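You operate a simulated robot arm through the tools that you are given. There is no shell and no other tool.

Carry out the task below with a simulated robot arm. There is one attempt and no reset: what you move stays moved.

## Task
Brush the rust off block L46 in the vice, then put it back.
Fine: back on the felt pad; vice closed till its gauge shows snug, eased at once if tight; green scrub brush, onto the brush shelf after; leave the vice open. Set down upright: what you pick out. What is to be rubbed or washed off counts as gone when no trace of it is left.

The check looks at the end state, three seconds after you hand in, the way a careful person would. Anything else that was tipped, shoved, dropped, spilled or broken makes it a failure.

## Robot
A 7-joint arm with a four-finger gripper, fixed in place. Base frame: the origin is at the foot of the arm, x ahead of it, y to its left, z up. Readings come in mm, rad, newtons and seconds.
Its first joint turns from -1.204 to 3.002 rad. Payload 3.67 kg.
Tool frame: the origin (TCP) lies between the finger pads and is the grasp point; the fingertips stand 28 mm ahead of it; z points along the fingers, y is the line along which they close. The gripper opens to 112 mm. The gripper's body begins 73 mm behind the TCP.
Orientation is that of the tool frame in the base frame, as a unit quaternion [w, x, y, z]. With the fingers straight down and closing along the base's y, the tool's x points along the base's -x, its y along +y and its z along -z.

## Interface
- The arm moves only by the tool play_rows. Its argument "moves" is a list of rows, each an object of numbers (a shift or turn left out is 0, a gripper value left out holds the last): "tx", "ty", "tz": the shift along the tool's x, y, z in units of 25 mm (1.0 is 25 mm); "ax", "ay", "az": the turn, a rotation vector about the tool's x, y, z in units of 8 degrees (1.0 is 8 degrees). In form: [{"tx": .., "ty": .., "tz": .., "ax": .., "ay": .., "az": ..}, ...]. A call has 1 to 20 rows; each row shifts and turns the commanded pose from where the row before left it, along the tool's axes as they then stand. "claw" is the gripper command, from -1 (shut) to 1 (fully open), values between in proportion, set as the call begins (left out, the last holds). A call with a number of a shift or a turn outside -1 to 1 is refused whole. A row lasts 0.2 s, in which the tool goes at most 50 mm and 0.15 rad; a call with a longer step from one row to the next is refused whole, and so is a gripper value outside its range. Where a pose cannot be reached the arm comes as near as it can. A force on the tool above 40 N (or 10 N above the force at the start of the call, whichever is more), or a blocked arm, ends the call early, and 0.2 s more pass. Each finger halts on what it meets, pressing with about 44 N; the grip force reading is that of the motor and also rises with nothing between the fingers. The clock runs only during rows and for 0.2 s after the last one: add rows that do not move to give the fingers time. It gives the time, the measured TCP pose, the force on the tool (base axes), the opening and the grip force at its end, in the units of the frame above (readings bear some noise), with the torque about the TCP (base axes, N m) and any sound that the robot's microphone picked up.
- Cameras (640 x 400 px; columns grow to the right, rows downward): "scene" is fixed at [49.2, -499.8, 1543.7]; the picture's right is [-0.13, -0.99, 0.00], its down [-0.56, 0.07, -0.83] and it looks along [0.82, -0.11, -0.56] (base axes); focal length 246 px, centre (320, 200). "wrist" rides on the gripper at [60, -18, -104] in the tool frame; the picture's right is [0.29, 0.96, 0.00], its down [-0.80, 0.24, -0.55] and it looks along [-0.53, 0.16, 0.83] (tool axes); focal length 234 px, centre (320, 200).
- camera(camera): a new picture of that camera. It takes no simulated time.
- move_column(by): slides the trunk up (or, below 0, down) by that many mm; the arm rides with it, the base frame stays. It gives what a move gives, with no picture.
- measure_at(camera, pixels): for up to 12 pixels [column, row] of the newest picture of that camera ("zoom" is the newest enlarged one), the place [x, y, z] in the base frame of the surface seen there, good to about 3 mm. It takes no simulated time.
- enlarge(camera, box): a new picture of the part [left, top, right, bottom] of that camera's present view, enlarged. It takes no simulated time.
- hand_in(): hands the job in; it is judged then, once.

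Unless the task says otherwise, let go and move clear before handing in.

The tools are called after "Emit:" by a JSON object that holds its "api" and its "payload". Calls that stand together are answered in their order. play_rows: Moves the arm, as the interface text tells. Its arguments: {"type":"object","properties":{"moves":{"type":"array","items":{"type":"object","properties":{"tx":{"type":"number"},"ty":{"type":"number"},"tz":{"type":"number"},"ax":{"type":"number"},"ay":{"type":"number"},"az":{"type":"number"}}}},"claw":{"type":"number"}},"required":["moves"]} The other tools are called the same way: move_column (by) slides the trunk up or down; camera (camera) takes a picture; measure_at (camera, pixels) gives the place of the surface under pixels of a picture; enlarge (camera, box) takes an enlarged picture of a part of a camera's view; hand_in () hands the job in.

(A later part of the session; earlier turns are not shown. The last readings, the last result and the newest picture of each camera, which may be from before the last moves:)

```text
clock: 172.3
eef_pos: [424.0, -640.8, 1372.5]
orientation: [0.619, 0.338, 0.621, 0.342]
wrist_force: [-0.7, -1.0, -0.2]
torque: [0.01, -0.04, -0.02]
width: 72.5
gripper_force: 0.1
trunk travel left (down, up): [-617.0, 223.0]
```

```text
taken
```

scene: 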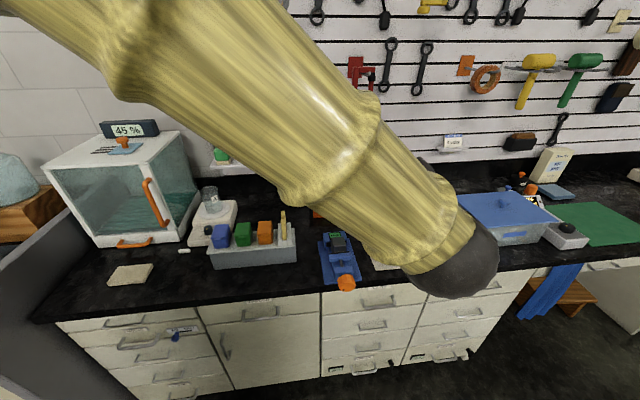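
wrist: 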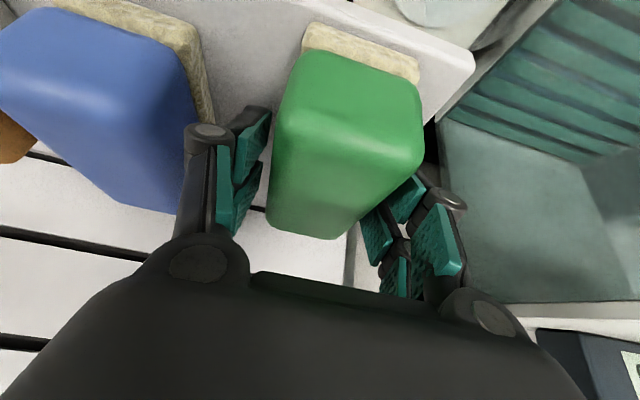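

Pose matches the earlier knob configuration. Lowering the trunk 448 mm to knob height.

Emit:
{"api": "move_column", "payload": {"by": -448}}

Emit:
{"api": "camera", "payload": {"camera": "wrist"}}

Emit:
{"api": "camera", "payload": {"camera": "scene"}}

```text
refused: -448 is not a number from -400 to 400
```

```text
taken
```

wrist: 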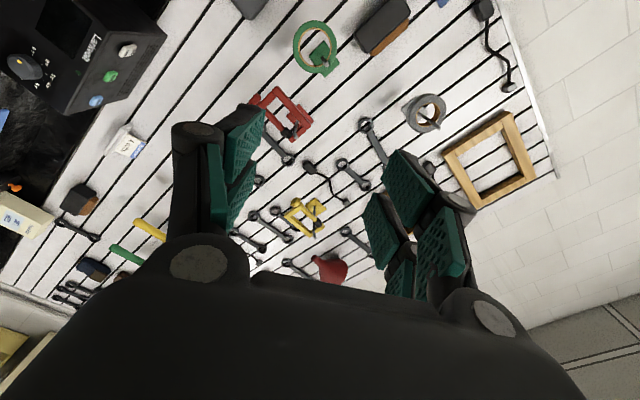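

```text
taken
```

scene: 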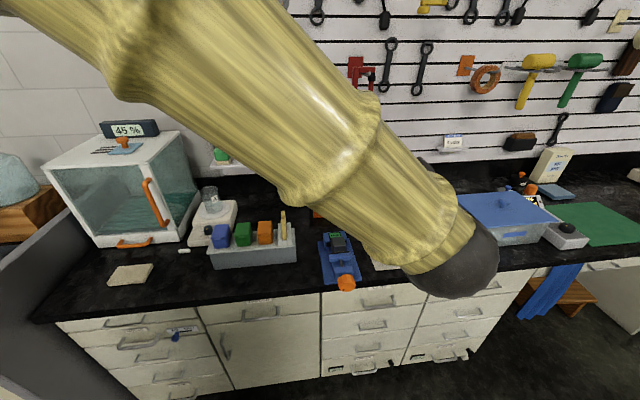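

The move is limited to 400 mm per call, so I'll lower it in two steps.

Emit:
{"api": "move_column", "payload": {"by": -300}}

Emit:
{"api": "move_column", "payload": {"by": -148}}

Emit:
{"api": "camera", "payload": {"camera": "wrist"}}

Emit:
{"api": "camera", "payload": {"camera": "scene"}}

```text
clock: 175.3
eef_pos: [423.9, -640.7, 1071.2]
orientation: [0.619, 0.338, 0.621, 0.342]
wrist_force: [-0.4, 0.0, -0.6]
torque: [0.04, -0.01, 0.02]
width: 72.9
gripper_force: 0.2
trunk travel left (down, up): [-317.0, 523.0]
```

```text
clock: 177.1
eef_pos: [424.7, -640.1, 923.3]
orientation: [0.618, 0.338, 0.621, 0.342]
wrist_force: [-0.2, -0.2, -0.1]
torque: [0.0, 0.04, 0.02]
width: 73.1
gripper_force: 0.1
trunk travel left (down, up): [-169.0, 671.0]
```

```text
taken
```

wrist: 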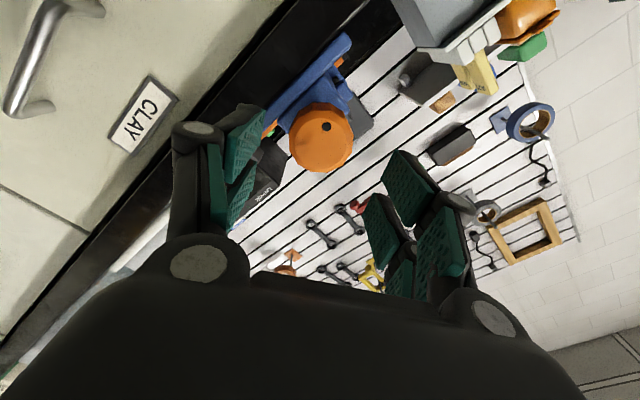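

```text
taken
```

scene: 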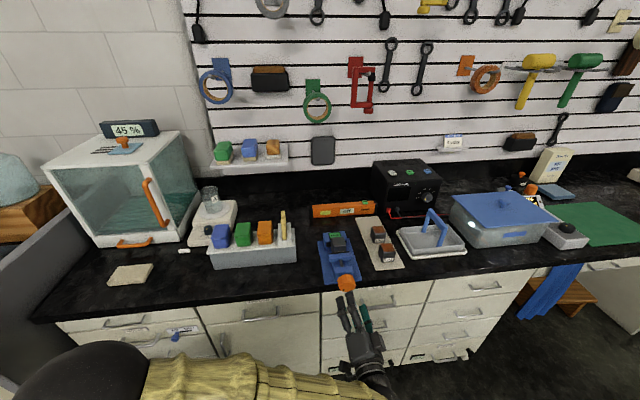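

Aligned with the knob again. Advancing 73 mm and gripping.

Emit:
{"api": "play_rows", "payload": {"moves": [{"tz": 0.3}, {"tz": 0.4}, {"tz": 0.4}, {"tz": 0.4}, {"tz": 0.4}, {"tz": 0.4}, {"tz": 0.3}, {"tz": 0.3}, {}]}}

Emit:
{"api": "camera", "payload": {"camera": "wrist"}}

```text
clock: 179.1
eef_pos: [497.4, -639.0, 923.2]
orientation: [0.619, 0.338, 0.621, 0.342]
wrist_force: [0.0, 0.1, -1.1]
torque: [0.01, 0.04, -0.01]
width: 72.8
gripper_force: 0.0
trunk travel left (down, up): [-169.0, 671.0]
```

```text
taken
```

wrist: 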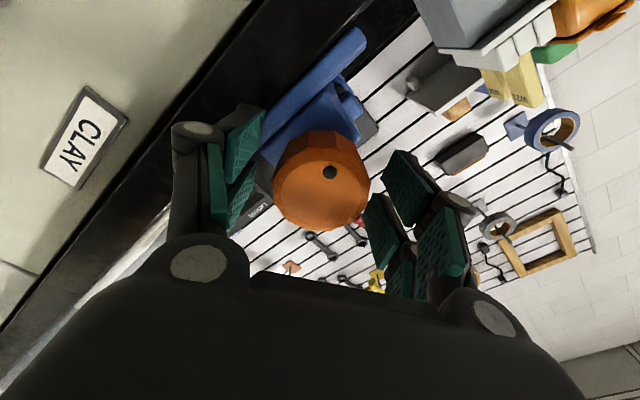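

Emit:
{"api": "play_rows", "payload": {"moves": [{"ty": -0.02}, {}, {}, {}], "claw": -1}}

Emit:
{"api": "play_rows", "payload": {"moves": [{"az": -0.5}, {"az": -0.8}, {"az": -0.8}, {"az": -0.8}, {"az": -0.8}, {"az": -0.8}, {"az": -0.8}, {"az": -0.8}, {"az": -0.8}, {"az": -0.8}, {"az": -0.8}, {"az": -0.8}, {"az": -0.8}, {"az": -0.8}, {"az": -0.8}, {"az": -0.6}, {}]}}

Emit:
{"api": "enlarge", "payload": {"camera": "scene", "box": [300, 220, 400, 320]}}

```text
clock: 180.1
eef_pos: [497.5, -639.7, 924.7]
orientation: [0.619, 0.336, 0.621, 0.343]
wrist_force: [2.4, -1.2, 9.0]
torque: [-0.05, -0.28, 0.08]
width: 47.4
gripper_force: 45.2
trunk travel left (down, up): [-169.0, 671.0]
```

```text
clock: 182.4
eef_pos: [496.6, -640.1, 923.7]
orientation: [0.706, -0.056, 0.704, -0.053]
wrist_force: [7.0, -3.1, 5.3]
torque: [0.0, 0.27, -0.04]
width: 47.7
gripper_force: 44.7
trunk travel left (down, up): [-169.0, 671.0]
stopped in row 11: the force on the tool passed its limit at 41 N (the readings are from after the stop); the commanded pose is now the measured one
```

```text
4.00 times, centred on (350, 270) of scene
```

zoom: 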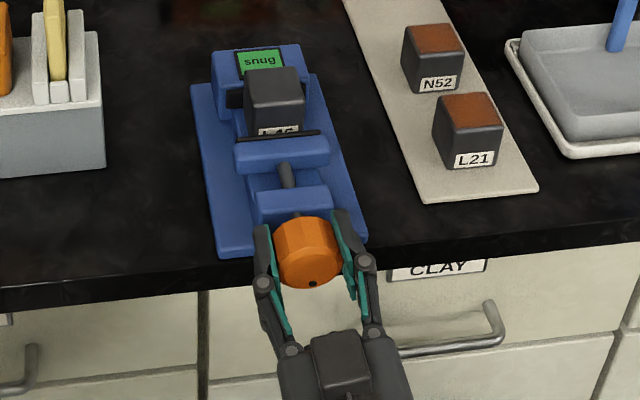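

The knob turned ~65° before a brief 41 N peak; checking the gauge and jaw closely.

Emit:
{"api": "enlarge", "payload": {"camera": "scene", "box": [310, 220, 370, 280]}}

Emit:
{"api": "measure_at", "payload": {"camera": "zoom", "pixels": [[318, 222], [318, 226], [320, 185], [318, 212], [245, 165], [315, 118]]}}

Emit:
{"api": "camera", "payload": {"camera": "wrist"}}

```text
6.67 times, centred on (340, 250) of scene
```

zoom: 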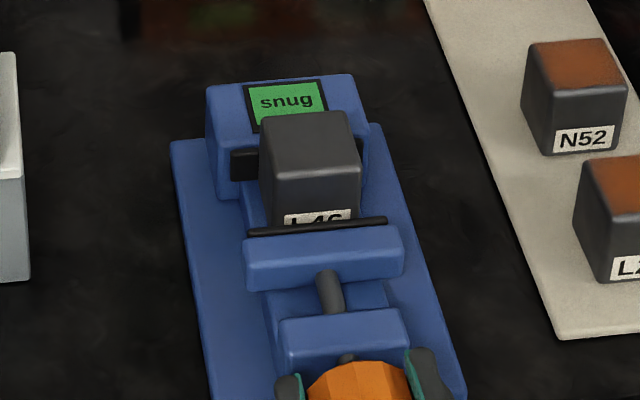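

```text
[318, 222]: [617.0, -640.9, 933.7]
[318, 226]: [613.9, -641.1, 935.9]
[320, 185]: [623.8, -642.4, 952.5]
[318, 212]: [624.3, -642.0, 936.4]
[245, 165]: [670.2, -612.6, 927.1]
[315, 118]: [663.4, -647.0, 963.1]
```

```text
taken
```

wrist: 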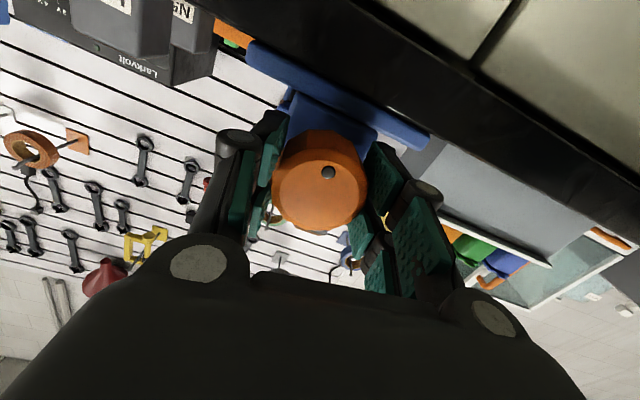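

The jaw is already ~7 mm off the block (the gauge lags). Continuing the opening turn.

Emit:
{"api": "play_rows", "payload": {"moves": [{"az": -0.4}, {"az": -0.6}, {"az": -0.7}, {"az": -0.7}, {"az": -0.7}, {"az": -0.6}, {"az": -0.5}, {}]}}

Emit:
{"api": "enlarge", "payload": {"camera": "scene", "box": [300, 220, 400, 320]}}

```text
clock: 184.2
eef_pos: [497.0, -641.2, 924.7]
orientation: [0.66, -0.257, 0.658, -0.255]
wrist_force: [6.2, -3.7, 6.8]
torque: [-0.01, 0.61, 0.21]
width: 47.3
gripper_force: 45.0
trunk travel left (down, up): [-169.0, 671.0]
stopped in row 8: the force on the tool passed its limit at 42 N (the readings are from after the stop); the commanded pose is now the measured one
```

```text
4.00 times, centred on (350, 270) of scene
```

zoom: 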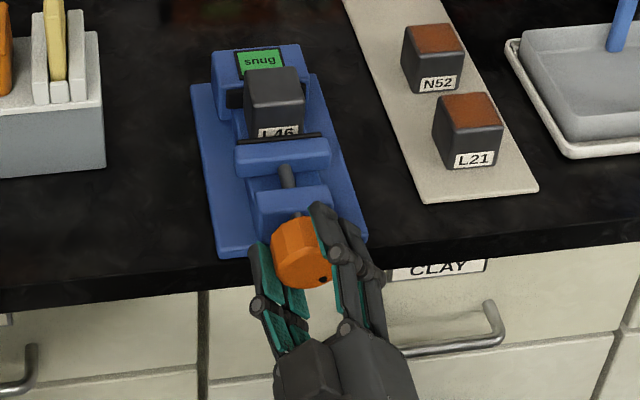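

Opened ~100° so far. Releasing, rolling back +100° for a second bite.

Emit:
{"api": "play_rows", "payload": {"moves": [{}, {}, {}], "claw": 0.3}}

Emit:
{"api": "enlarge", "payload": {"camera": "scene", "box": [310, 220, 370, 280]}}

Emit:
{"api": "play_rows", "payload": {"moves": [{"az": 0.6}, {"az": 0.9}, {"az": 0.9}, {"az": 0.9}, {"az": 0.9}, {"az": 0.9}, {"az": 0.9}, {"az": 0.9}, {"az": 0.9}, {"az": 0.9}, {"az": 0.9}, {"az": 0.9}, {"az": 0.9}, {"az": 0.8}, {}]}}

Emit:
{"api": "camera", "payload": {"camera": "wrist"}}

```text
clock: 185.0
eef_pos: [497.8, -640.3, 923.9]
orientation: [0.66, -0.257, 0.658, -0.256]
wrist_force: [0.0, -0.1, 0.2]
torque: [0.04, 0.02, 0.0]
width: 72.7
gripper_force: 0.0
trunk travel left (down, up): [-169.0, 671.0]
```

```text
6.67 times, centred on (340, 250) of scene
```

zoom: 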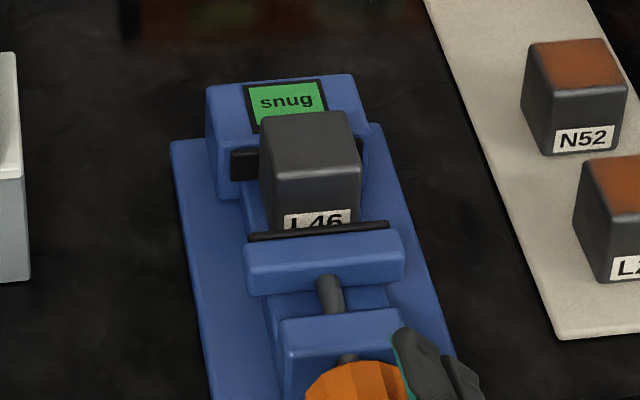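

```text
clock: 188.2
eef_pos: [496.8, -640.9, 923.4]
orientation: [0.626, 0.327, 0.627, 0.328]
wrist_force: [0.3, -0.2, -0.5]
torque: [0.0, 0.0, 0.02]
width: 72.7
gripper_force: 0.1
trunk travel left (down, up): [-169.0, 671.0]
```

```text
taken
```

wrist: 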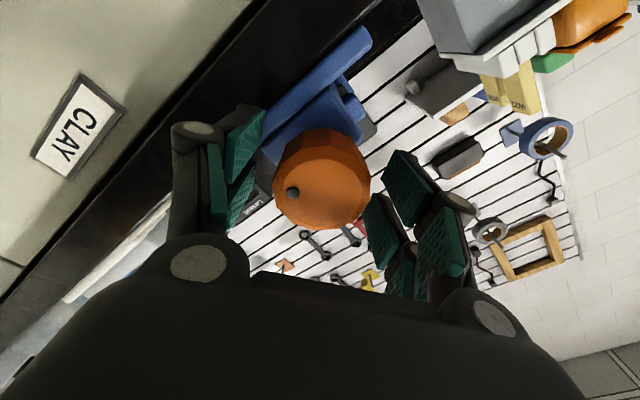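

The gauge still says "snug" although the jaw is well off the block; I'll keep opening and see when it flips.

Emit:
{"api": "play_rows", "payload": {"moves": [{}, {}, {}, {}], "claw": -1}}

Emit:
{"api": "play_rows", "payload": {"moves": [{"az": -0.5}, {"az": -0.7}, {"az": -0.7}, {"az": -0.7}, {"az": -0.7}, {"az": -0.7}, {"az": -0.7}, {"az": -0.7}, {"az": -0.7}, {"az": -0.7}, {"az": -0.7}, {"az": -0.7}, {"az": -0.7}, {"az": -0.7}, {"az": -0.7}, {"az": -0.7}, {"az": -0.7}, {"az": -0.5}, {}]}}

Emit:
{"api": "enlarge", "payload": {"camera": "scene", "box": [300, 220, 400, 320]}}

```text
clock: 189.2
eef_pos: [497.4, -640.2, 924.9]
orientation: [0.627, 0.326, 0.627, 0.328]
wrist_force: [0.0, 4.2, 4.3]
torque: [0.04, -0.23, 0.2]
width: 47.9
gripper_force: 44.9
trunk travel left (down, up): [-169.0, 671.0]
```

```text
clock: 193.2
eef_pos: [496.9, -640.7, 925.3]
orientation: [0.66, -0.258, 0.657, -0.256]
wrist_force: [22.2, -15.5, 25.2]
torque: [-0.07, -0.22, -0.36]
width: 47.7
gripper_force: 44.9
trunk travel left (down, up): [-169.0, 671.0]
```

```text
4.00 times, centred on (350, 270) of scene
```

zoom: 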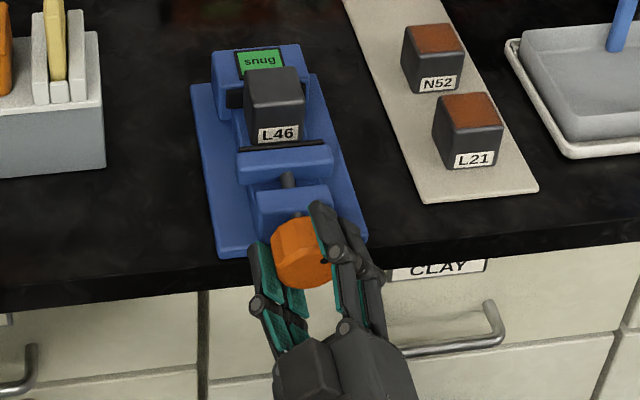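

The jaw is nearly back to its original opening, yet the gauge still shows "snug". I'll do one more bite of ~60°.

Emit:
{"api": "play_rows", "payload": {"moves": [{}, {}, {}], "claw": 0.3}}

Emit:
{"api": "play_rows", "payload": {"moves": [{"az": 0.6}, {"az": 0.9}, {"az": 0.9}, {"az": 0.9}, {"az": 0.9}, {"az": 0.9}, {"az": 0.9}, {"az": 0.9}, {"az": 0.8}, {}]}}

Emit:
{"api": "play_rows", "payload": {"moves": [{}, {}, {}, {}], "claw": -1}}

Emit:
{"api": "play_rows", "payload": {"moves": [{"az": -0.5}, {"az": -0.7}, {"az": -0.7}, {"az": -0.7}, {"az": -0.7}, {"az": -0.7}, {"az": -0.5}, {}]}}

Emit:
{"api": "enlarge", "payload": {"camera": "scene", "box": [300, 220, 400, 320]}}

```text
clock: 194.0
eef_pos: [497.2, -640.2, 924.2]
orientation: [0.66, -0.257, 0.658, -0.255]
wrist_force: [-0.2, 0.8, 0.4]
torque: [0.01, -0.02, -0.03]
width: 72.8
gripper_force: 0.1
trunk travel left (down, up): [-169.0, 671.0]
```

```text
clock: 196.2
eef_pos: [497.3, -640.6, 924.0]
orientation: [0.697, 0.118, 0.697, 0.119]
wrist_force: [0.4, -0.1, 0.1]
torque: [0.0, 0.02, -0.02]
width: 72.7
gripper_force: 0.0
trunk travel left (down, up): [-169.0, 671.0]
```

```text
clock: 197.2
eef_pos: [497.5, -639.4, 923.7]
orientation: [0.698, 0.116, 0.697, 0.119]
wrist_force: [-2.2, 6.0, -0.7]
torque: [-0.02, -0.06, 0.25]
width: 47.3
gripper_force: 44.9
trunk travel left (down, up): [-169.0, 671.0]
```

```text
clock: 199.0
eef_pos: [496.6, -640.2, 922.7]
orientation: [0.7, -0.106, 0.699, -0.103]
wrist_force: [-2.5, 10.8, -5.9]
torque: [-0.03, 0.23, 0.3]
width: 47.6
gripper_force: 45.4
trunk travel left (down, up): [-169.0, 671.0]
```

```text
4.00 times, centred on (350, 270) of scene
```

zoom: 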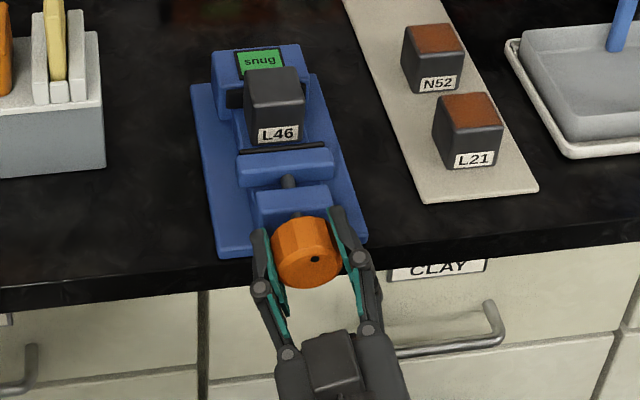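

The jaw and dot are back to the starting position; the gauge still reads "snug". Turning a bit further to see whether it flips.

Emit:
{"api": "play_rows", "payload": {"moves": [{"az": -0.5}, {"az": -0.7}, {"az": -0.7}, {"az": -0.5}, {}, {}]}}

Emit:
{"api": "enlarge", "payload": {"camera": "scene", "box": [310, 220, 370, 280]}}

Emit:
{"api": "measure_at", "payload": {"camera": "zoom", "pixels": [[318, 240], [318, 244], [280, 242], [318, 262], [318, 215], [245, 165]]}}

```text
clock: 200.4
eef_pos: [497.3, -640.9, 925.6]
orientation: [0.673, -0.22, 0.671, -0.22]
wrist_force: [7.3, 5.7, 5.7]
torque: [1.8, -0.46, -0.01]
width: 47.2
gripper_force: 44.8
trunk travel left (down, up): [-169.0, 671.0]
```

```text
6.67 times, centred on (340, 250) of scene
```

zoom: 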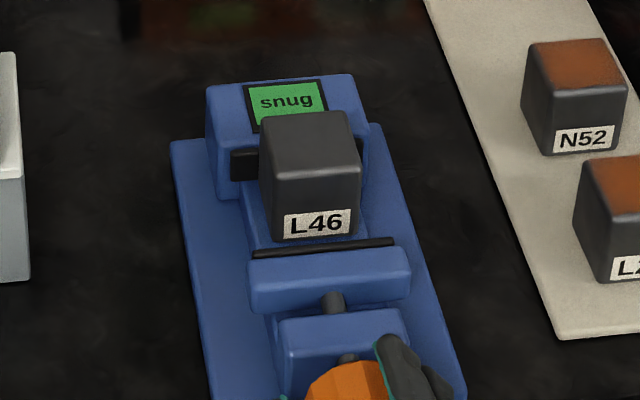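

```text
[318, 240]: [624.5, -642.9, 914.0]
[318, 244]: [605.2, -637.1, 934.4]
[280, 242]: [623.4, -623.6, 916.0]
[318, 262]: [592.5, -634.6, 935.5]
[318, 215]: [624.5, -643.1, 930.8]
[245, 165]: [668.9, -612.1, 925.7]
```

Torque of 1.8 N·m says the screw is at its open stop; the jaw is fully open (gap ~19 mm to the block). Releasing and backing away.

Emit:
{"api": "play_rows", "payload": {"moves": [{"az": 0.2}, {}, {}, {}], "claw": 0.3}}

Emit:
{"api": "play_rows", "payload": {"moves": [{"tz": -0.3}, {"tz": -0.6}, {"tz": -0.8}, {"tz": -0.8}, {"tz": -0.8}, {"tz": -0.4}, {}]}}

Emit:
{"api": "enlarge", "payload": {"camera": "scene", "box": [300, 220, 400, 320]}}

```text
clock: 201.4
eef_pos: [496.3, -641.2, 923.9]
orientation: [0.676, -0.21, 0.674, -0.209]
wrist_force: [-0.6, 0.4, -0.3]
torque: [0.0, 0.01, -0.02]
width: 72.7
gripper_force: 0.1
trunk travel left (down, up): [-169.0, 671.0]
```

```text
clock: 203.0
eef_pos: [406.4, -641.3, 923.6]
orientation: [0.676, -0.211, 0.674, -0.209]
wrist_force: [0.5, -0.1, 1.0]
torque: [0.03, -0.01, 0.03]
width: 72.8
gripper_force: 0.0
trunk travel left (down, up): [-169.0, 671.0]
```

```text
4.00 times, centred on (350, 270) of scene
```

zoom: 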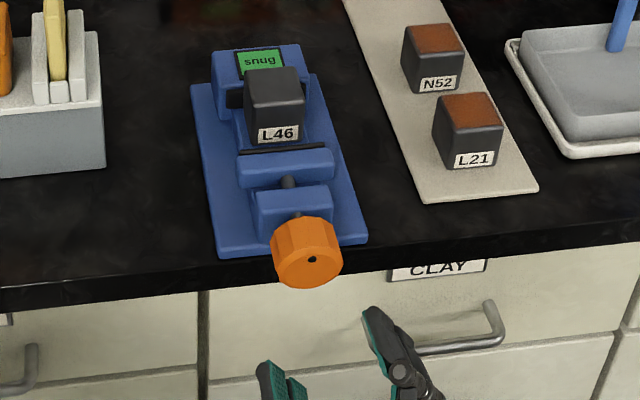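

The knob's dot is back at its starting mark. Raising and returning the tool to vertical.

Emit:
{"api": "move_column", "payload": {"by": 165}}

Emit:
{"api": "play_rows", "payload": {"moves": [{"az": 0.8}, {"az": 0.9}, {"az": 0.9}, {"az": 0.9}, {"az": 0.82}, {"ay": 0.6}, {"ay": 1}, {"ay": 1}, {"ay": 1}, {"ay": 1}, {"ay": 1}, {"ay": 1}, {"ay": 1}, {"ay": 1}, {"ay": 1}, {"ay": 1}, {"ay": 0.65}, {}], "claw": 0.43}}

Emit:
{"api": "play_rows", "payload": {"moves": [{"tx": -0.4}, {"tx": -0.8}, {"tx": -1}, {"tx": -1}, {"tx": -1}, {"tx": -1}, {"tx": -1}, {"tx": -1}, {"tx": -1}, {"tx": -0.8}, {"tx": -0.4}, {}]}}

Emit:
{"api": "camera", "payload": {"camera": "wrist"}}

Emit:
{"api": "enlarge", "payload": {"camera": "scene", "box": [300, 180, 400, 300]}}

```text
clock: 204.9
eef_pos: [406.5, -641.1, 1087.6]
orientation: [0.676, -0.21, 0.674, -0.208]
wrist_force: [0.6, -0.5, 0.5]
torque: [-0.03, 0.0, 0.01]
width: 72.8
gripper_force: 0.0
trunk travel left (down, up): [-334.0, 506.0]
```

```text
clock: 208.7
eef_pos: [405.8, -640.7, 1088.0]
orientation: [0.0, -0.002, 1.0, 0.001]
wrist_force: [0.0, 0.4, -0.5]
torque: [0.03, 0.02, -0.02]
width: 80.0
gripper_force: 0.1
trunk travel left (down, up): [-334.0, 506.0]
```

```text
clock: 211.3
eef_pos: [642.6, -639.6, 1088.8]
orientation: [0.001, -0.002, 1.0, 0.002]
wrist_force: [-1.2, -0.3, -0.7]
torque: [0.02, 0.01, -0.02]
width: 80.1
gripper_force: 0.0
trunk travel left (down, up): [-334.0, 506.0]
```

```text
taken
```

wrist: 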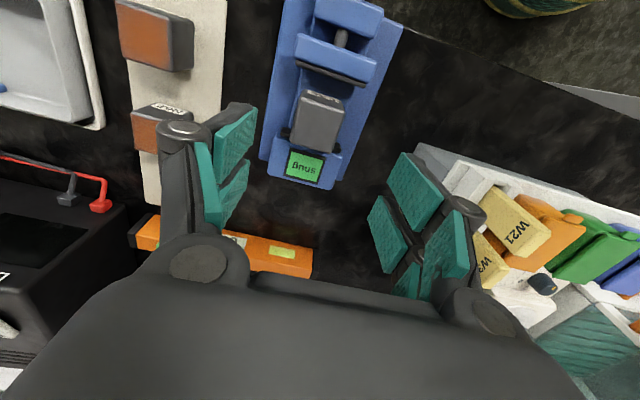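

```text
3.33 times, centred on (350, 240) of scene
```

zoom: 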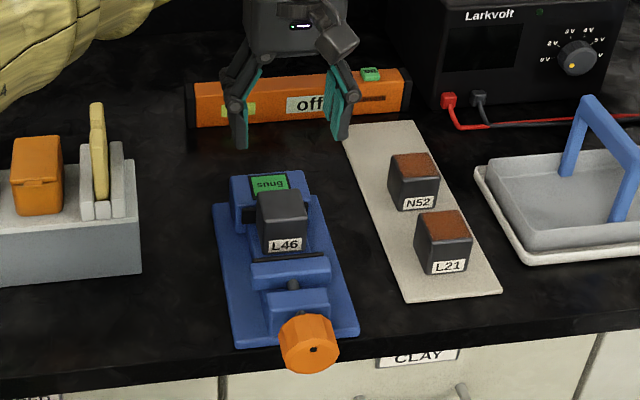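

Emit:
{"api": "enlarge", "payload": {"camera": "wrist", "box": [270, 60, 380, 190]}}

Emit:
{"api": "measure_at", "payload": {"camera": "wrist", "pixels": [[305, 100], [342, 106], [295, 142], [332, 148], [298, 120], [338, 128], [318, 124], [325, 98], [312, 150], [330, 75], [345, 160]]}}

```text
3.08 times, centred on (325, 125) of wrist
```

zoom: 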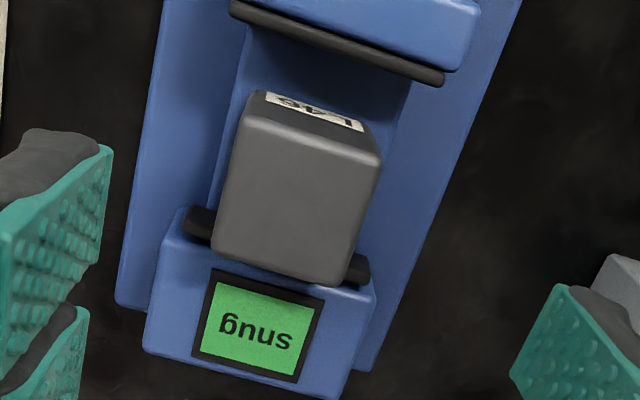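

```text
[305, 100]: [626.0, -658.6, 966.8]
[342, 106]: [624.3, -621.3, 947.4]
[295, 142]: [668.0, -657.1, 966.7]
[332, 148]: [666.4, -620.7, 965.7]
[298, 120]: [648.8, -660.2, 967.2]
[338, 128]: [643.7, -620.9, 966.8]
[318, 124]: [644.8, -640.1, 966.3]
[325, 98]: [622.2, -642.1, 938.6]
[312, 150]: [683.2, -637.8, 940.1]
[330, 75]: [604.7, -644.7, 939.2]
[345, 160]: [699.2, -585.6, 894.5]
```

L46's top is clean and its centre is (646,-640), touching the rear jaw. I'll grip at x≈641 to stay clear of that jaw, descending to z≈948.

Emit:
{"api": "play_rows", "payload": {"moves": [{"tz": 0.4, "tx": 0.06, "ty": -0.03}, {"tz": 0.8}, {"tz": 0.8}, {"tz": 0.8}, {"tz": 0.8}, {"tz": 0.6}, {"tz": 0.5}, {"tz": 0.4}, {"tz": 0.3}, {}]}}

Emit:
{"api": "camera", "payload": {"camera": "wrist"}}

Emit:
{"api": "enlarge", "payload": {"camera": "scene", "box": [310, 210, 370, 280]}}

```text
clock: 213.5
eef_pos: [640.5, -642.2, 953.6]
orientation: [0.001, -0.002, 1.0, 0.001]
wrist_force: [0.6, -0.3, 0.5]
torque: [-0.01, 0.0, 0.01]
width: 80.1
gripper_force: 0.0
trunk travel left (down, up): [-334.0, 506.0]
```

```text
taken
```

wrist: 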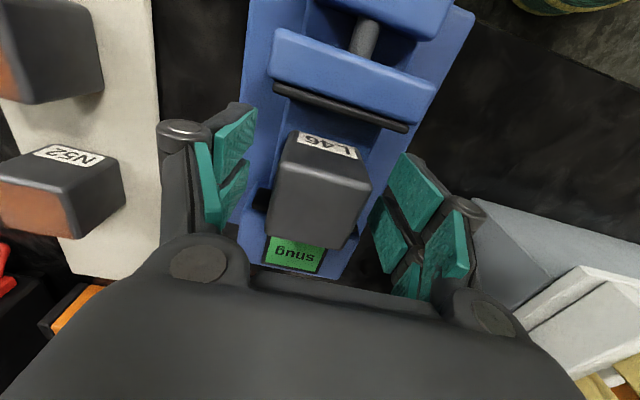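

```text
5.71 times, centred on (340, 245) of scene
```

zoom: 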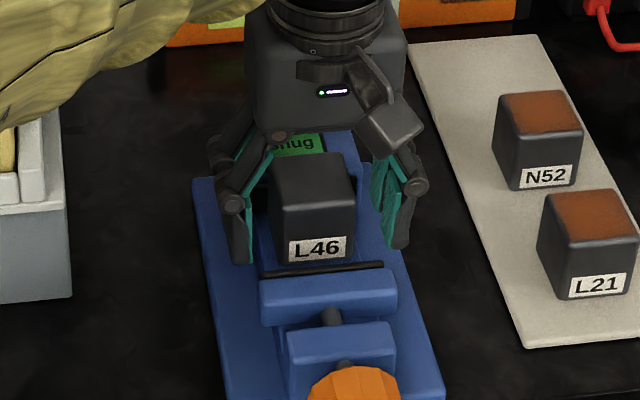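

Fingers straddle L46 nicely. Lowering 5 mm more, gripping, and lifting very slowly.

Emit:
{"api": "play_rows", "payload": {"moves": [{"tz": 0.1}, {"tz": 0.1}, {}]}}

Emit:
{"api": "play_rows", "payload": {"moves": [{}, {}, {}, {}, {}, {}, {}], "claw": -1}}

Emit:
{"api": "play_rows", "payload": {"moves": [{"tz": -0.05}, {"tz": -0.1}, {"tz": -0.1}, {"tz": -0.1}, {"tz": -0.1}, {}]}}

Emit:
{"api": "camera", "payload": {"camera": "wrist"}}

```text
clock: 214.3
eef_pos: [638.9, -641.5, 949.9]
orientation: [0.001, -0.002, 1.0, 0.0]
wrist_force: [0.0, -0.2, 0.0]
torque: [-0.03, 0.01, -0.03]
width: 80.2
gripper_force: 0.1
trunk travel left (down, up): [-334.0, 506.0]
```

```text
clock: 215.9
eef_pos: [640.4, -641.6, 948.6]
orientation: [0.001, -0.002, 1.0, 0.001]
wrist_force: [-2.1, 0.8, -0.7]
torque: [0.01, 0.08, -0.12]
width: 46.0
gripper_force: 43.7
trunk travel left (down, up): [-334.0, 506.0]
```

```text
clock: 217.3
eef_pos: [641.7, -643.5, 958.5]
orientation: [0.001, -0.002, 1.0, 0.001]
wrist_force: [-4.5, -1.7, -8.9]
torque: [-0.05, 0.18, -0.08]
width: 46.0
gripper_force: 43.8
trunk travel left (down, up): [-334.0, 506.0]
```

```text
taken
```

wrist: 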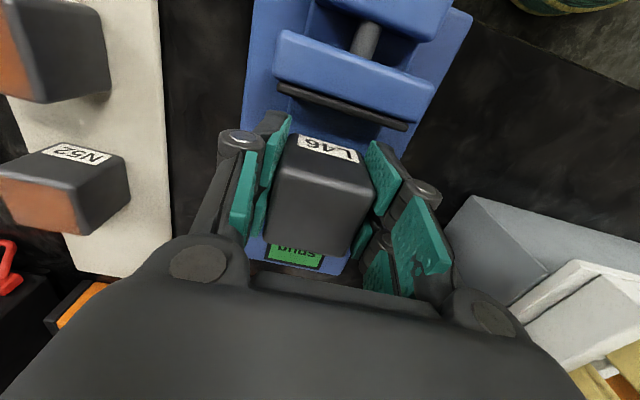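

Block lifted 10 mm (wrist force 8.9 N), with slight rub on the rear jaw. Shifting 2 mm off it and continuing slowly upward.

Emit:
{"api": "play_rows", "payload": {"moves": [{"tx": 0.08}, {"tz": -0.1}, {"tz": -0.15}, {"tz": -0.2}, {"tz": -0.2}, {"tz": -0.2}, {"tz": -0.2}, {"tz": -0.2}, {"tz": -0.2}, {"tz": -0.2}, {"tz": -0.2}, {"tz": -0.2}, {"tz": -0.2}, {"tz": -0.1}, {}]}}

Emit:
{"api": "camera", "payload": {"camera": "wrist"}}

Emit:
{"api": "enlarge", "payload": {"camera": "scene", "box": [310, 190, 400, 280]}}

```text
clock: 220.5
eef_pos: [638.3, -642.3, 1018.6]
orientation: [0.001, -0.002, 1.0, 0.001]
wrist_force: [0.1, 0.1, -7.3]
torque: [-0.03, 0.06, 0.01]
width: 45.8
gripper_force: 44.7
trunk travel left (down, up): [-334.0, 506.0]
```

```text
taken
```

wrist: 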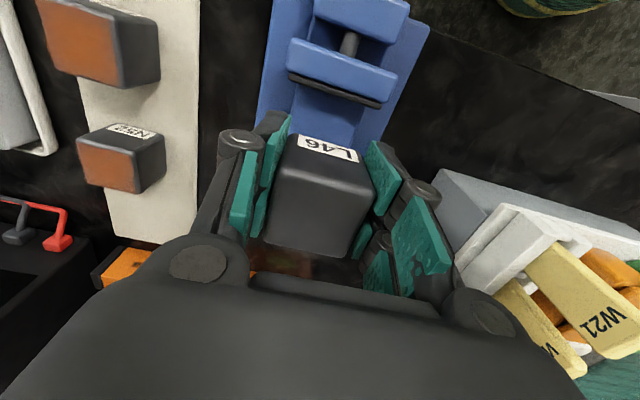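

```text
4.44 times, centred on (355, 235) of scene
```

zoom: 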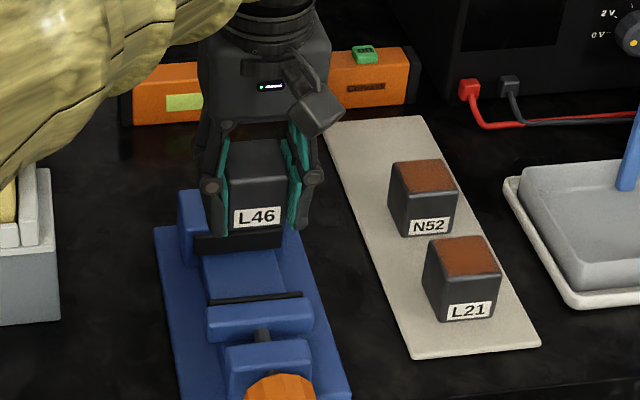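

L46 is held above the vice. Moving slowly back over its place on the felt pad (block centre ≈ (808,-810)).

Emit:
{"api": "play_rows", "payload": {"moves": [{"tx": -0.1, "ty": -0.1}, {"tx": -0.2, "ty": -0.2}, {"tx": -0.4, "ty": -0.4}, {"tx": -0.4, "ty": -0.41}, {"tx": -0.4, "ty": -0.41}, {"tx": -0.4, "ty": -0.41}, {"tx": -0.4, "ty": -0.41}, {"tx": -0.4, "ty": -0.41}, {"tx": -0.4, "ty": -0.41}, {"tx": -0.4, "ty": -0.41}, {"tx": -0.4, "ty": -0.41}, {"tx": -0.4, "ty": -0.41}, {"tx": -0.4, "ty": -0.41}, {"tx": -0.4, "ty": -0.41}, {"tx": -0.4, "ty": -0.41}, {"tx": -0.4, "ty": -0.41}, {"tx": -0.4, "ty": -0.41}, {"tx": -0.3, "ty": -0.4, "tz": 0.2}, {"tx": -0.2, "ty": -0.3, "tz": 0.2}, {}]}}

Emit:
{"api": "camera", "payload": {"camera": "wrist"}}

Emit:
{"api": "enlarge", "payload": {"camera": "scene", "box": [330, 170, 430, 270]}}

```text
clock: 224.7
eef_pos: [803.7, -821.0, 1005.9]
orientation: [0.0, -0.002, 1.0, 0.002]
wrist_force: [-0.8, 0.0, -7.4]
torque: [-0.02, 0.09, 0.01]
width: 45.9
gripper_force: 44.4
out of reach, approached as far as the arm can: row 18, 19
trunk travel left (down, up): [-334.0, 506.0]
```

```text
taken
```

wrist: 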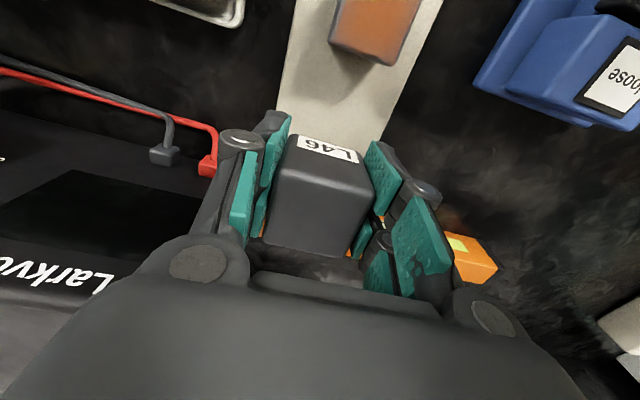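

```text
4.00 times, centred on (380, 220) of scene
```

zoom: 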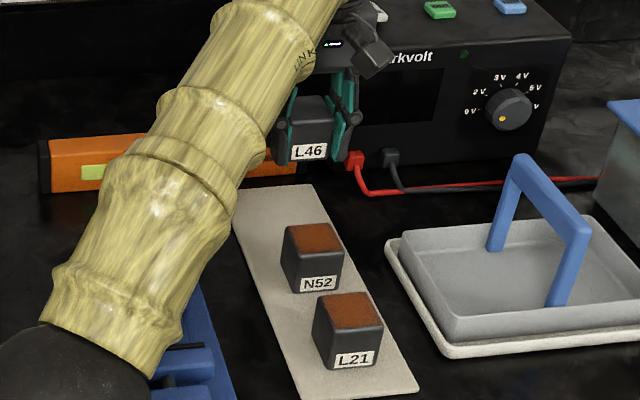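

The gauge now reads "loose" and L46 is above the pad at (804,-821). Shifting 10 mm in +y and lowering slowly.

Emit:
{"api": "play_rows", "payload": {"moves": [{"ty": 0.2}, {"ty": 0.2, "tz": 0.1}, {"tz": 0.2}, {"tz": 0.25}, {"tz": 0.25}, {"tz": 0.25}, {"tz": 0.25}, {"tz": 0.25}, {"tz": 0.25}, {"tz": 0.25}, {"tz": 0.25}, {"tz": 0.25}, {"tz": 0.25}, {"tz": 0.15}, {"tz": 0.1}, {}]}}

Emit:
{"api": "camera", "payload": {"camera": "wrist"}}

```text
clock: 228.1
eef_pos: [824.4, -822.8, 939.3]
orientation: [0.0, -0.002, 1.0, 0.002]
wrist_force: [0.7, -0.7, -7.3]
torque: [-0.01, 0.05, -0.01]
width: 45.6
gripper_force: 43.9
out of reach, approached as far as the arm can: row 2, 4, 6, 8, 10, 12, 14
trunk travel left (down, up): [-334.0, 506.0]
```

```text
taken
```

wrist: 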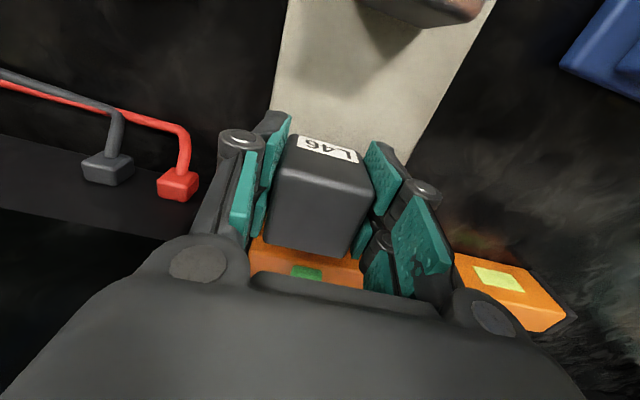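

The TCP drifted outward (824,-823) as reach came back. Correcting toward (806,-811) before the final lowering.

Emit:
{"api": "play_rows", "payload": {"moves": [{"tx": 0.2, "ty": 0.15}, {"tx": 0.25, "ty": 0.2}, {"tx": 0.25, "ty": 0.15}, {}]}}

Emit:
{"api": "camera", "payload": {"camera": "wrist"}}

Emit:
{"api": "enlarge", "payload": {"camera": "scene", "box": [330, 170, 430, 270]}}

```text
clock: 229.1
eef_pos: [820.3, -823.8, 944.7]
orientation: [0.0, -0.002, 1.0, 0.001]
wrist_force: [-0.5, -0.2, -7.8]
torque: [-0.02, 0.09, -0.02]
width: 45.9
gripper_force: 43.1
out of reach, approached as far as the arm can: row 1, 2, 3
trunk travel left (down, up): [-334.0, 506.0]
```

```text
taken
```

wrist: 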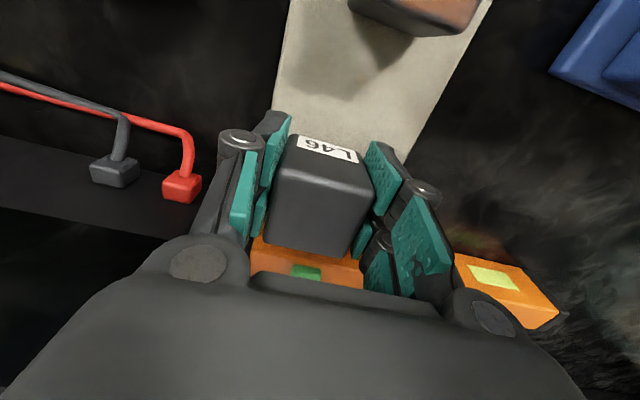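

```text
4.00 times, centred on (380, 220) of scene
```

zoom: 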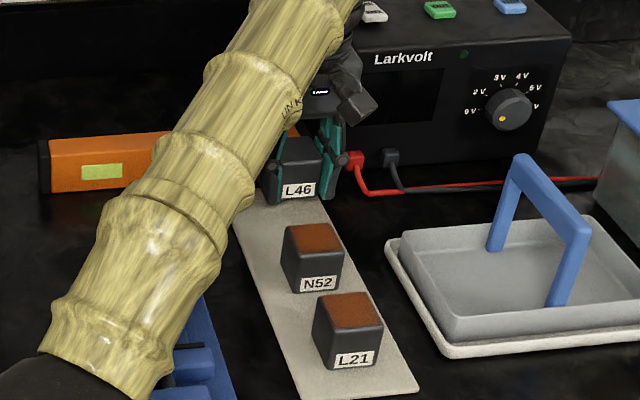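

The arm is stretched nearly straight here and IK is sticking. I'll raise the trunk 80 mm (shoulder closer to level), pull in to unbend the arm, then approach again with more margin.

Emit:
{"api": "move_column", "payload": {"by": 80}}

Emit:
{"api": "play_rows", "payload": {"moves": [{"tx": 0.3, "ty": 0.3}, {"tx": 0.4, "ty": 0.4}, {"tx": 0.4, "ty": 0.4}, {"tx": 0.4, "ty": 0.4}, {"tx": 0.3, "ty": 0.3}, {}]}}

Emit:
{"api": "camera", "payload": {"camera": "wrist"}}

```text
clock: 230.2
eef_pos: [823.1, -821.8, 1027.5]
orientation: [0.001, -0.001, 1.0, 0.001]
wrist_force: [0.8, 0.2, -8.2]
torque: [-0.03, 0.08, -0.02]
width: 45.9
gripper_force: 44.3
trunk travel left (down, up): [-414.0, 426.0]
```

```text
clock: 231.7
eef_pos: [821.5, -824.3, 1026.8]
orientation: [0.0, -0.002, 1.0, 0.002]
wrist_force: [-0.7, 0.1, -7.7]
torque: [0.01, 0.07, 0.02]
width: 45.7
gripper_force: 43.4
out of reach, approached as far as the arm can: row 1, 2, 3, 4, 5
trunk travel left (down, up): [-414.0, 426.0]
```

```text
taken
```

wrist: 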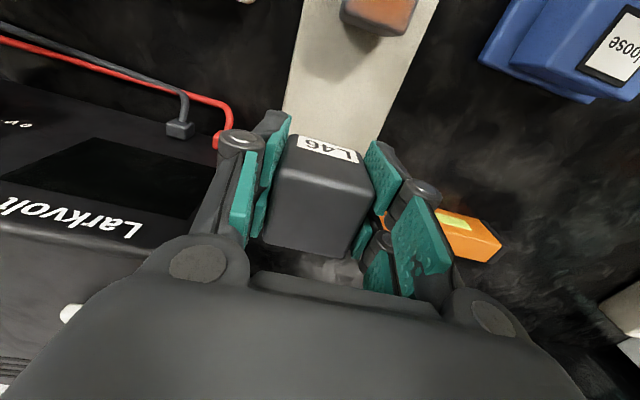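

Still stuck. Trying an upward move, which should shorten the needed reach.

Emit:
{"api": "play_rows", "payload": {"moves": [{"tz": -0.3, "tx": 0.2, "ty": 0.2}, {"tz": -0.3, "tx": 0.2, "ty": 0.2}, {"tz": -0.3, "tx": 0.2, "ty": 0.2}, {"tz": -0.3, "tx": 0.2, "ty": 0.2}, {}]}}

```text
clock: 232.8
eef_pos: [815.1, -813.6, 1059.1]
orientation: [0.0, -0.002, 1.0, 0.003]
wrist_force: [0.9, 0.1, -7.5]
torque: [0.0, 0.07, -0.01]
width: 45.6
gripper_force: 43.9
out of reach, approached as far as the arm can: row 1, 2, 3, 4
trunk travel left (down, up): [-414.0, 426.0]
```

Emit:
{"api": "camera", "payload": {"camera": "scene"}}

Emit:
{"api": "play_rows", "payload": {"moves": [{"tx": 0.5, "ty": 0.5}, {"tx": 0.8, "ty": 0.8}, {"tx": 0.8, "ty": 0.8}, {}]}}

```text
taken
```

scene: 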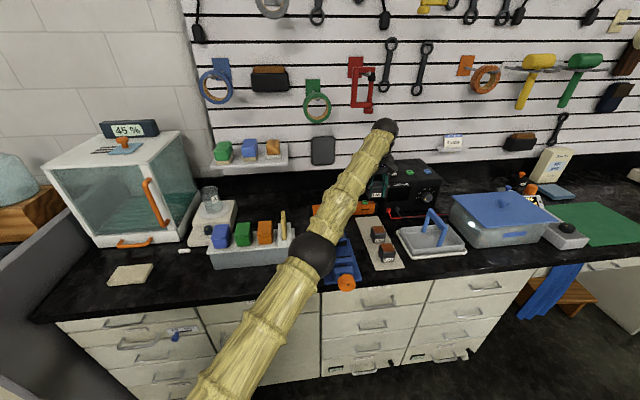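

```text
clock: 233.8
eef_pos: [814.3, -801.4, 1082.0]
orientation: [-0.001, -0.002, 1.0, 0.001]
wrist_force: [1.3, -0.1, -7.2]
torque: [0.0, 0.1, -0.03]
width: 45.9
gripper_force: 43.9
out of reach, approached as far as the arm can: row 1, 2, 3
trunk travel left (down, up): [-414.0, 426.0]
```

The arm is straight at the elbow and slides along its reach sphere. I'll try a temporary small tool pitch to break the singularity (block stays firmly gripped, high above everything).

Emit:
{"api": "play_rows", "payload": {"moves": [{"ay": -0.5}, {"ay": -0.5}, {"ay": -0.5}, {"ay": -0.5}, {}]}}

```text
clock: 235.1
eef_pos: [850.6, -833.5, 1096.9]
orientation: [0.138, -0.002, 0.99, 0.004]
wrist_force: [0.7, 0.3, -7.8]
torque: [0.01, 0.09, 0.0]
width: 45.9
gripper_force: 44.1
out of reach, approached as far as the arm can: row 1, 2, 3, 4
trunk travel left (down, up): [-414.0, 426.0]
```

The elbow seems to be pinned straight; downward commands earlier did make progress, so I'll command down and inward together (still high above the blocks).

Emit:
{"api": "play_rows", "payload": {"moves": [{"tz": 0.8, "tx": 0.6, "ty": 0.6}, {"tz": 0.8, "tx": 0.6, "ty": 0.6}, {}]}}

```text
clock: 235.8
eef_pos: [863.3, -830.9, 1064.1]
orientation: [0.139, -0.001, 0.99, 0.002]
wrist_force: [0.2, 0.5, -7.5]
torque: [-0.01, 0.05, 0.02]
width: 45.7
gripper_force: 44.0
out of reach, approached as far as the arm can: row 1, 2
trunk travel left (down, up): [-414.0, 426.0]
```

Readings fit an elbow pinned straight with the target well inside reach. I'll give the solver idle rows to see whether it bends out on its own.

Emit:
{"api": "play_rows", "payload": {"moves": [{}, {}, {}, {}, {}, {}, {}, {}]}}

Emit:
{"api": "camera", "payload": {"camera": "scene"}}

```text
clock: 237.7
eef_pos: [864.3, -830.3, 1064.7]
orientation: [0.138, -0.002, 0.99, 0.002]
wrist_force: [0.4, -0.3, -7.3]
torque: [0.01, 0.08, 0.02]
width: 45.8
gripper_force: 44.3
trunk travel left (down, up): [-414.0, 426.0]
```

```text
taken
```

scene: 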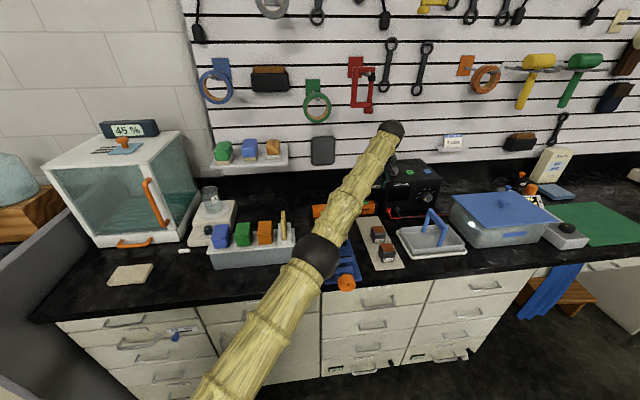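

The failed steps all project exactly onto the reach sphere, so the elbow only needs a nudge in its actual bending plane. Trying inward moves with sideways components: first pure -x.

Emit:
{"api": "play_rows", "payload": {"moves": [{"tx": 0.8}, {"tx": 0.8}, {}]}}

Emit:
{"api": "play_rows", "payload": {"moves": [{"ty": 0.8}, {"ty": 0.8}, {}]}}

```text
clock: 238.4
eef_pos: [848.7, -850.6, 1063.0]
orientation: [0.138, -0.001, 0.99, 0.004]
wrist_force: [-1.0, 2.5, -7.7]
torque: [0.09, 0.13, 0.01]
width: 45.7
gripper_force: 44.1
out of reach, approached as far as the arm can: row 1, 2
trunk travel left (down, up): [-414.0, 426.0]
```

```text
clock: 239.2
eef_pos: [868.2, -823.0, 1075.0]
orientation: [0.139, -0.002, 0.99, 0.002]
wrist_force: [0.8, -0.7, -8.0]
torque: [0.01, 0.08, -0.03]
width: 45.8
gripper_force: 44.2
out of reach, approached as far as the arm can: row 1, 2
trunk travel left (down, up): [-414.0, 426.0]
```

Those too only slid along the sphere. Near a straight elbow a small inward shift needs a large joint change, so I'll try tiny inward steps (~1 mm per row).

Emit:
{"api": "play_rows", "payload": {"moves": [{"tx": 0.03, "ty": 0.03}, {"tx": 0.03, "ty": 0.03}, {"tx": 0.04, "ty": 0.04}, {"tx": 0.04, "ty": 0.04}, {"tx": 0.06, "ty": 0.06}, {"tx": 0.06, "ty": 0.06}, {"tx": 0.1, "ty": 0.1}, {"tx": 0.1, "ty": 0.1}, {}, {}]}}

```text
clock: 241.4
eef_pos: [866.2, -820.8, 1072.6]
orientation: [0.138, -0.002, 0.99, 0.002]
wrist_force: [-0.3, 0.2, -7.2]
torque: [0.01, 0.04, -0.02]
width: 45.8
gripper_force: 44.1
out of reach, approached as far as the arm can: row 3, 6, 7, 8
trunk travel left (down, up): [-414.0, 426.0]
```

Earlier elbow measurements show it bends sideways (elbow toward -y), so a sustained +y sweep should reopen the bend. Trying 10 rows of pure +y at safe height.

Emit:
{"api": "play_rows", "payload": {"moves": [{"ty": 0.4}, {"ty": 0.4}, {"ty": 0.4}, {"ty": 0.4}, {"ty": 0.4}, {"ty": 0.4}, {"ty": 0.4}, {"ty": 0.4}, {"ty": 0.4}, {"ty": 0.4}, {}]}}

Emit:
{"api": "camera", "payload": {"camera": "scene"}}

```text
clock: 243.8
eef_pos: [907.3, -755.4, 1090.1]
orientation: [0.138, -0.002, 0.99, 0.003]
wrist_force: [0.6, -0.3, -7.4]
torque: [0.02, 0.09, 0.06]
width: 45.8
gripper_force: 43.9
out of reach, approached as far as the arm can: row 1, 2, 3, 4, 5, 6, 7, 8, 9, 10
trunk travel left (down, up): [-414.0, 426.0]
```

```text
taken
```

scene: 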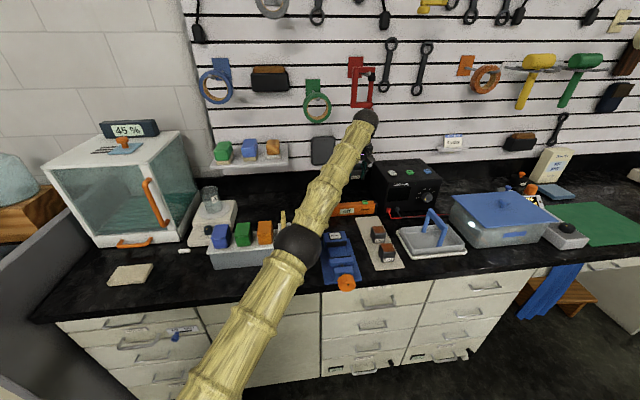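

No bend yet; trying the opposite sense, a sustained -x sweep.

Emit:
{"api": "play_rows", "payload": {"moves": [{"tx": 0.4}, {"tx": 0.4}, {"tx": 0.4}, {"tx": 0.4}, {"tx": 0.4}, {"tx": 0.4}, {}]}}

```text
clock: 245.4
eef_pos: [888.1, -782.7, 1090.7]
orientation: [0.139, -0.002, 0.99, 0.002]
wrist_force: [-0.2, 0.7, -7.5]
torque: [0.0, 0.02, -0.03]
width: 45.8
gripper_force: 44.3
out of reach, approached as far as the arm can: row 1, 2, 3, 4, 5, 6
trunk travel left (down, up): [-414.0, 426.0]
```

The arm can't unbend, but I can still steer along the sphere and use the trunk for vertical motion. So I'll first put L46 down that way: restore the tool to vertical, steer to about (808,-811), then lower with the trunk.

Emit:
{"api": "play_rows", "payload": {"moves": [{"ay": 0.5}, {"ay": 0.5}, {"ay": 0.5}, {"ay": 0.5}, {}]}}

Emit:
{"api": "camera", "payload": {"camera": "wrist"}}

```text
clock: 246.7
eef_pos: [838.6, -766.4, 1085.6]
orientation: [-0.002, -0.002, 1.0, 0.001]
wrist_force: [0.6, 1.2, -7.8]
torque: [0.02, 0.07, 0.03]
width: 45.5
gripper_force: 44.5
out of reach, approached as far as the arm can: row 1, 2, 3, 4
trunk travel left (down, up): [-414.0, 426.0]
```

```text
taken
```

wrist: 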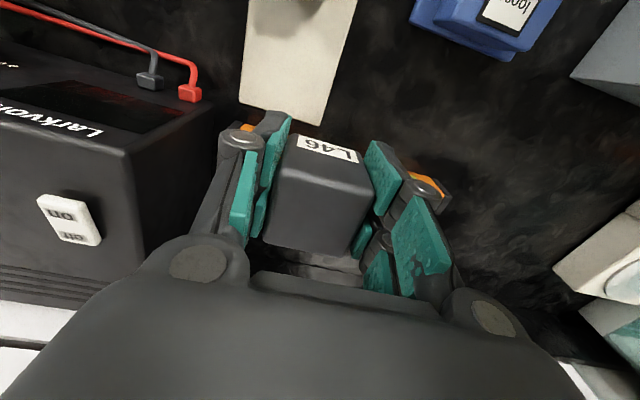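

Tool vertical at (839,-766). Steering to about (806,-811).

Emit:
{"api": "play_rows", "payload": {"moves": [{"tx": 0.2, "ty": -0.3, "tz": 0.1}, {"tx": 0.25, "ty": -0.3, "tz": 0.15}, {"tx": 0.25, "ty": -0.3, "tz": 0.15}, {"tx": 0.25, "ty": -0.3, "tz": 0.15}, {"tx": 0.2, "ty": -0.3, "tz": 0.15}, {"tx": 0.15, "ty": -0.28, "tz": 0.1}, {}]}}

```text
clock: 248.2
eef_pos: [811.0, -815.0, 1067.8]
orientation: [-0.001, -0.001, 1.0, 0.004]
wrist_force: [0.6, 0.2, -6.7]
torque: [-0.04, 0.08, -0.02]
width: 45.6
gripper_force: 44.2
out of reach, approached as far as the arm can: row 3
trunk travel left (down, up): [-414.0, 426.0]
```

Only one row was flagged this time. Testing a small inward move to see whether the arm is free again.

Emit:
{"api": "play_rows", "payload": {"moves": [{"tx": 0.05, "ty": 0.05}, {"tx": 0.08, "ty": 0.08}, {"tx": 0.1, "ty": 0.1}, {"tx": 0.1, "ty": 0.1}, {}]}}

```text
clock: 249.4
eef_pos: [811.4, -812.0, 1068.9]
orientation: [0.0, -0.002, 1.0, 0.002]
wrist_force: [-0.3, 0.6, -6.3]
torque: [-0.02, 0.04, -0.03]
width: 45.4
gripper_force: 43.7
out of reach, approached as far as the arm can: row 1, 3, 4
trunk travel left (down, up): [-414.0, 426.0]
```

Still pinned, but the pose (811,-812) is right above the block's place. Lowering with the trunk.

Emit:
{"api": "move_column", "payload": {"by": -70}}

Emit:
{"api": "move_column", "payload": {"by": -60}}

Emit:
{"api": "camera", "payload": {"camera": "wrist"}}

Emit:
{"api": "enlarge", "payload": {"camera": "scene", "box": [340, 180, 430, 270]}}

```text
clock: 250.5
eef_pos: [811.3, -815.5, 997.6]
orientation: [-0.001, -0.002, 1.0, 0.002]
wrist_force: [0.0, -0.7, -6.3]
torque: [0.03, 0.0, -0.02]
width: 45.4
gripper_force: 44.0
trunk travel left (down, up): [-344.0, 496.0]
```

```text
clock: 251.5
eef_pos: [810.0, -815.8, 938.3]
orientation: [0.0, -0.003, 1.0, 0.003]
wrist_force: [0.1, -0.5, -7.4]
torque: [-0.02, 0.07, -0.04]
width: 45.8
gripper_force: 44.0
trunk travel left (down, up): [-284.0, 556.0]
```

```text
taken
```

wrist: 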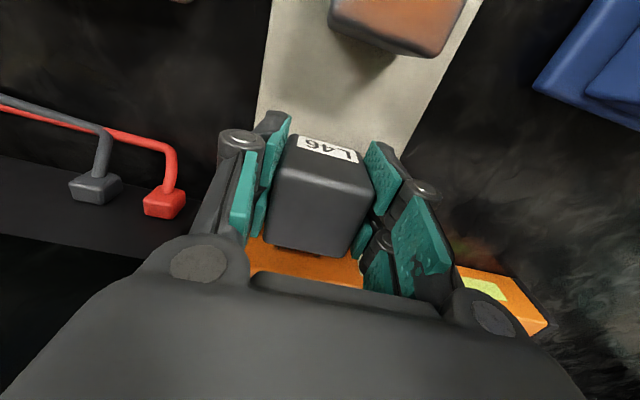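

```text
4.44 times, centred on (385, 225) of scene
```

zoom: 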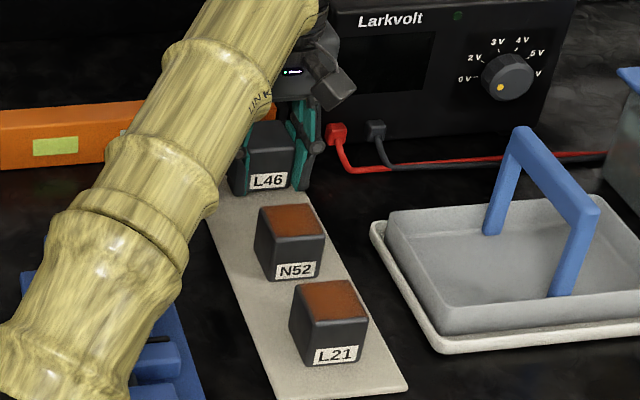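

Block hovers ~17 mm over the pad. Checking the arm's clearance over the vice before lowering the last bit.

Emit:
{"api": "measure_at", "payload": {"camera": "zoom", "pixels": [[60, 330], [120, 240], [180, 150], [230, 80], [268, 180], [270, 140], [130, 290]]}}

Emit:
{"api": "camera", "payload": {"camera": "scene"}}

```text
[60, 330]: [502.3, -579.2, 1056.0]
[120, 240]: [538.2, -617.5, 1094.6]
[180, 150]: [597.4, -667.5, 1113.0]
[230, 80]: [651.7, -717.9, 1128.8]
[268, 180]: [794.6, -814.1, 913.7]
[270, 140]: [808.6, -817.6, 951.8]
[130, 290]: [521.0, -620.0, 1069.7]
```

```text
taken
```

scene: 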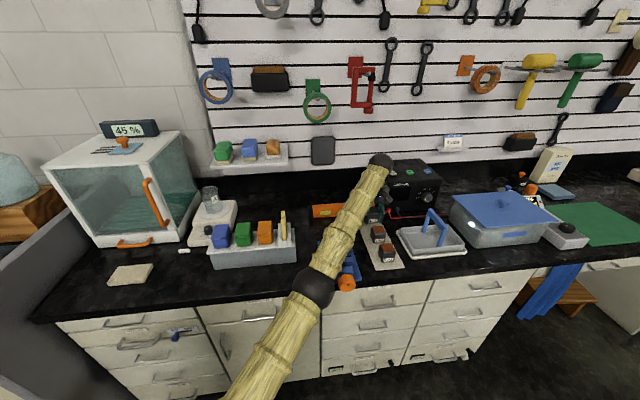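

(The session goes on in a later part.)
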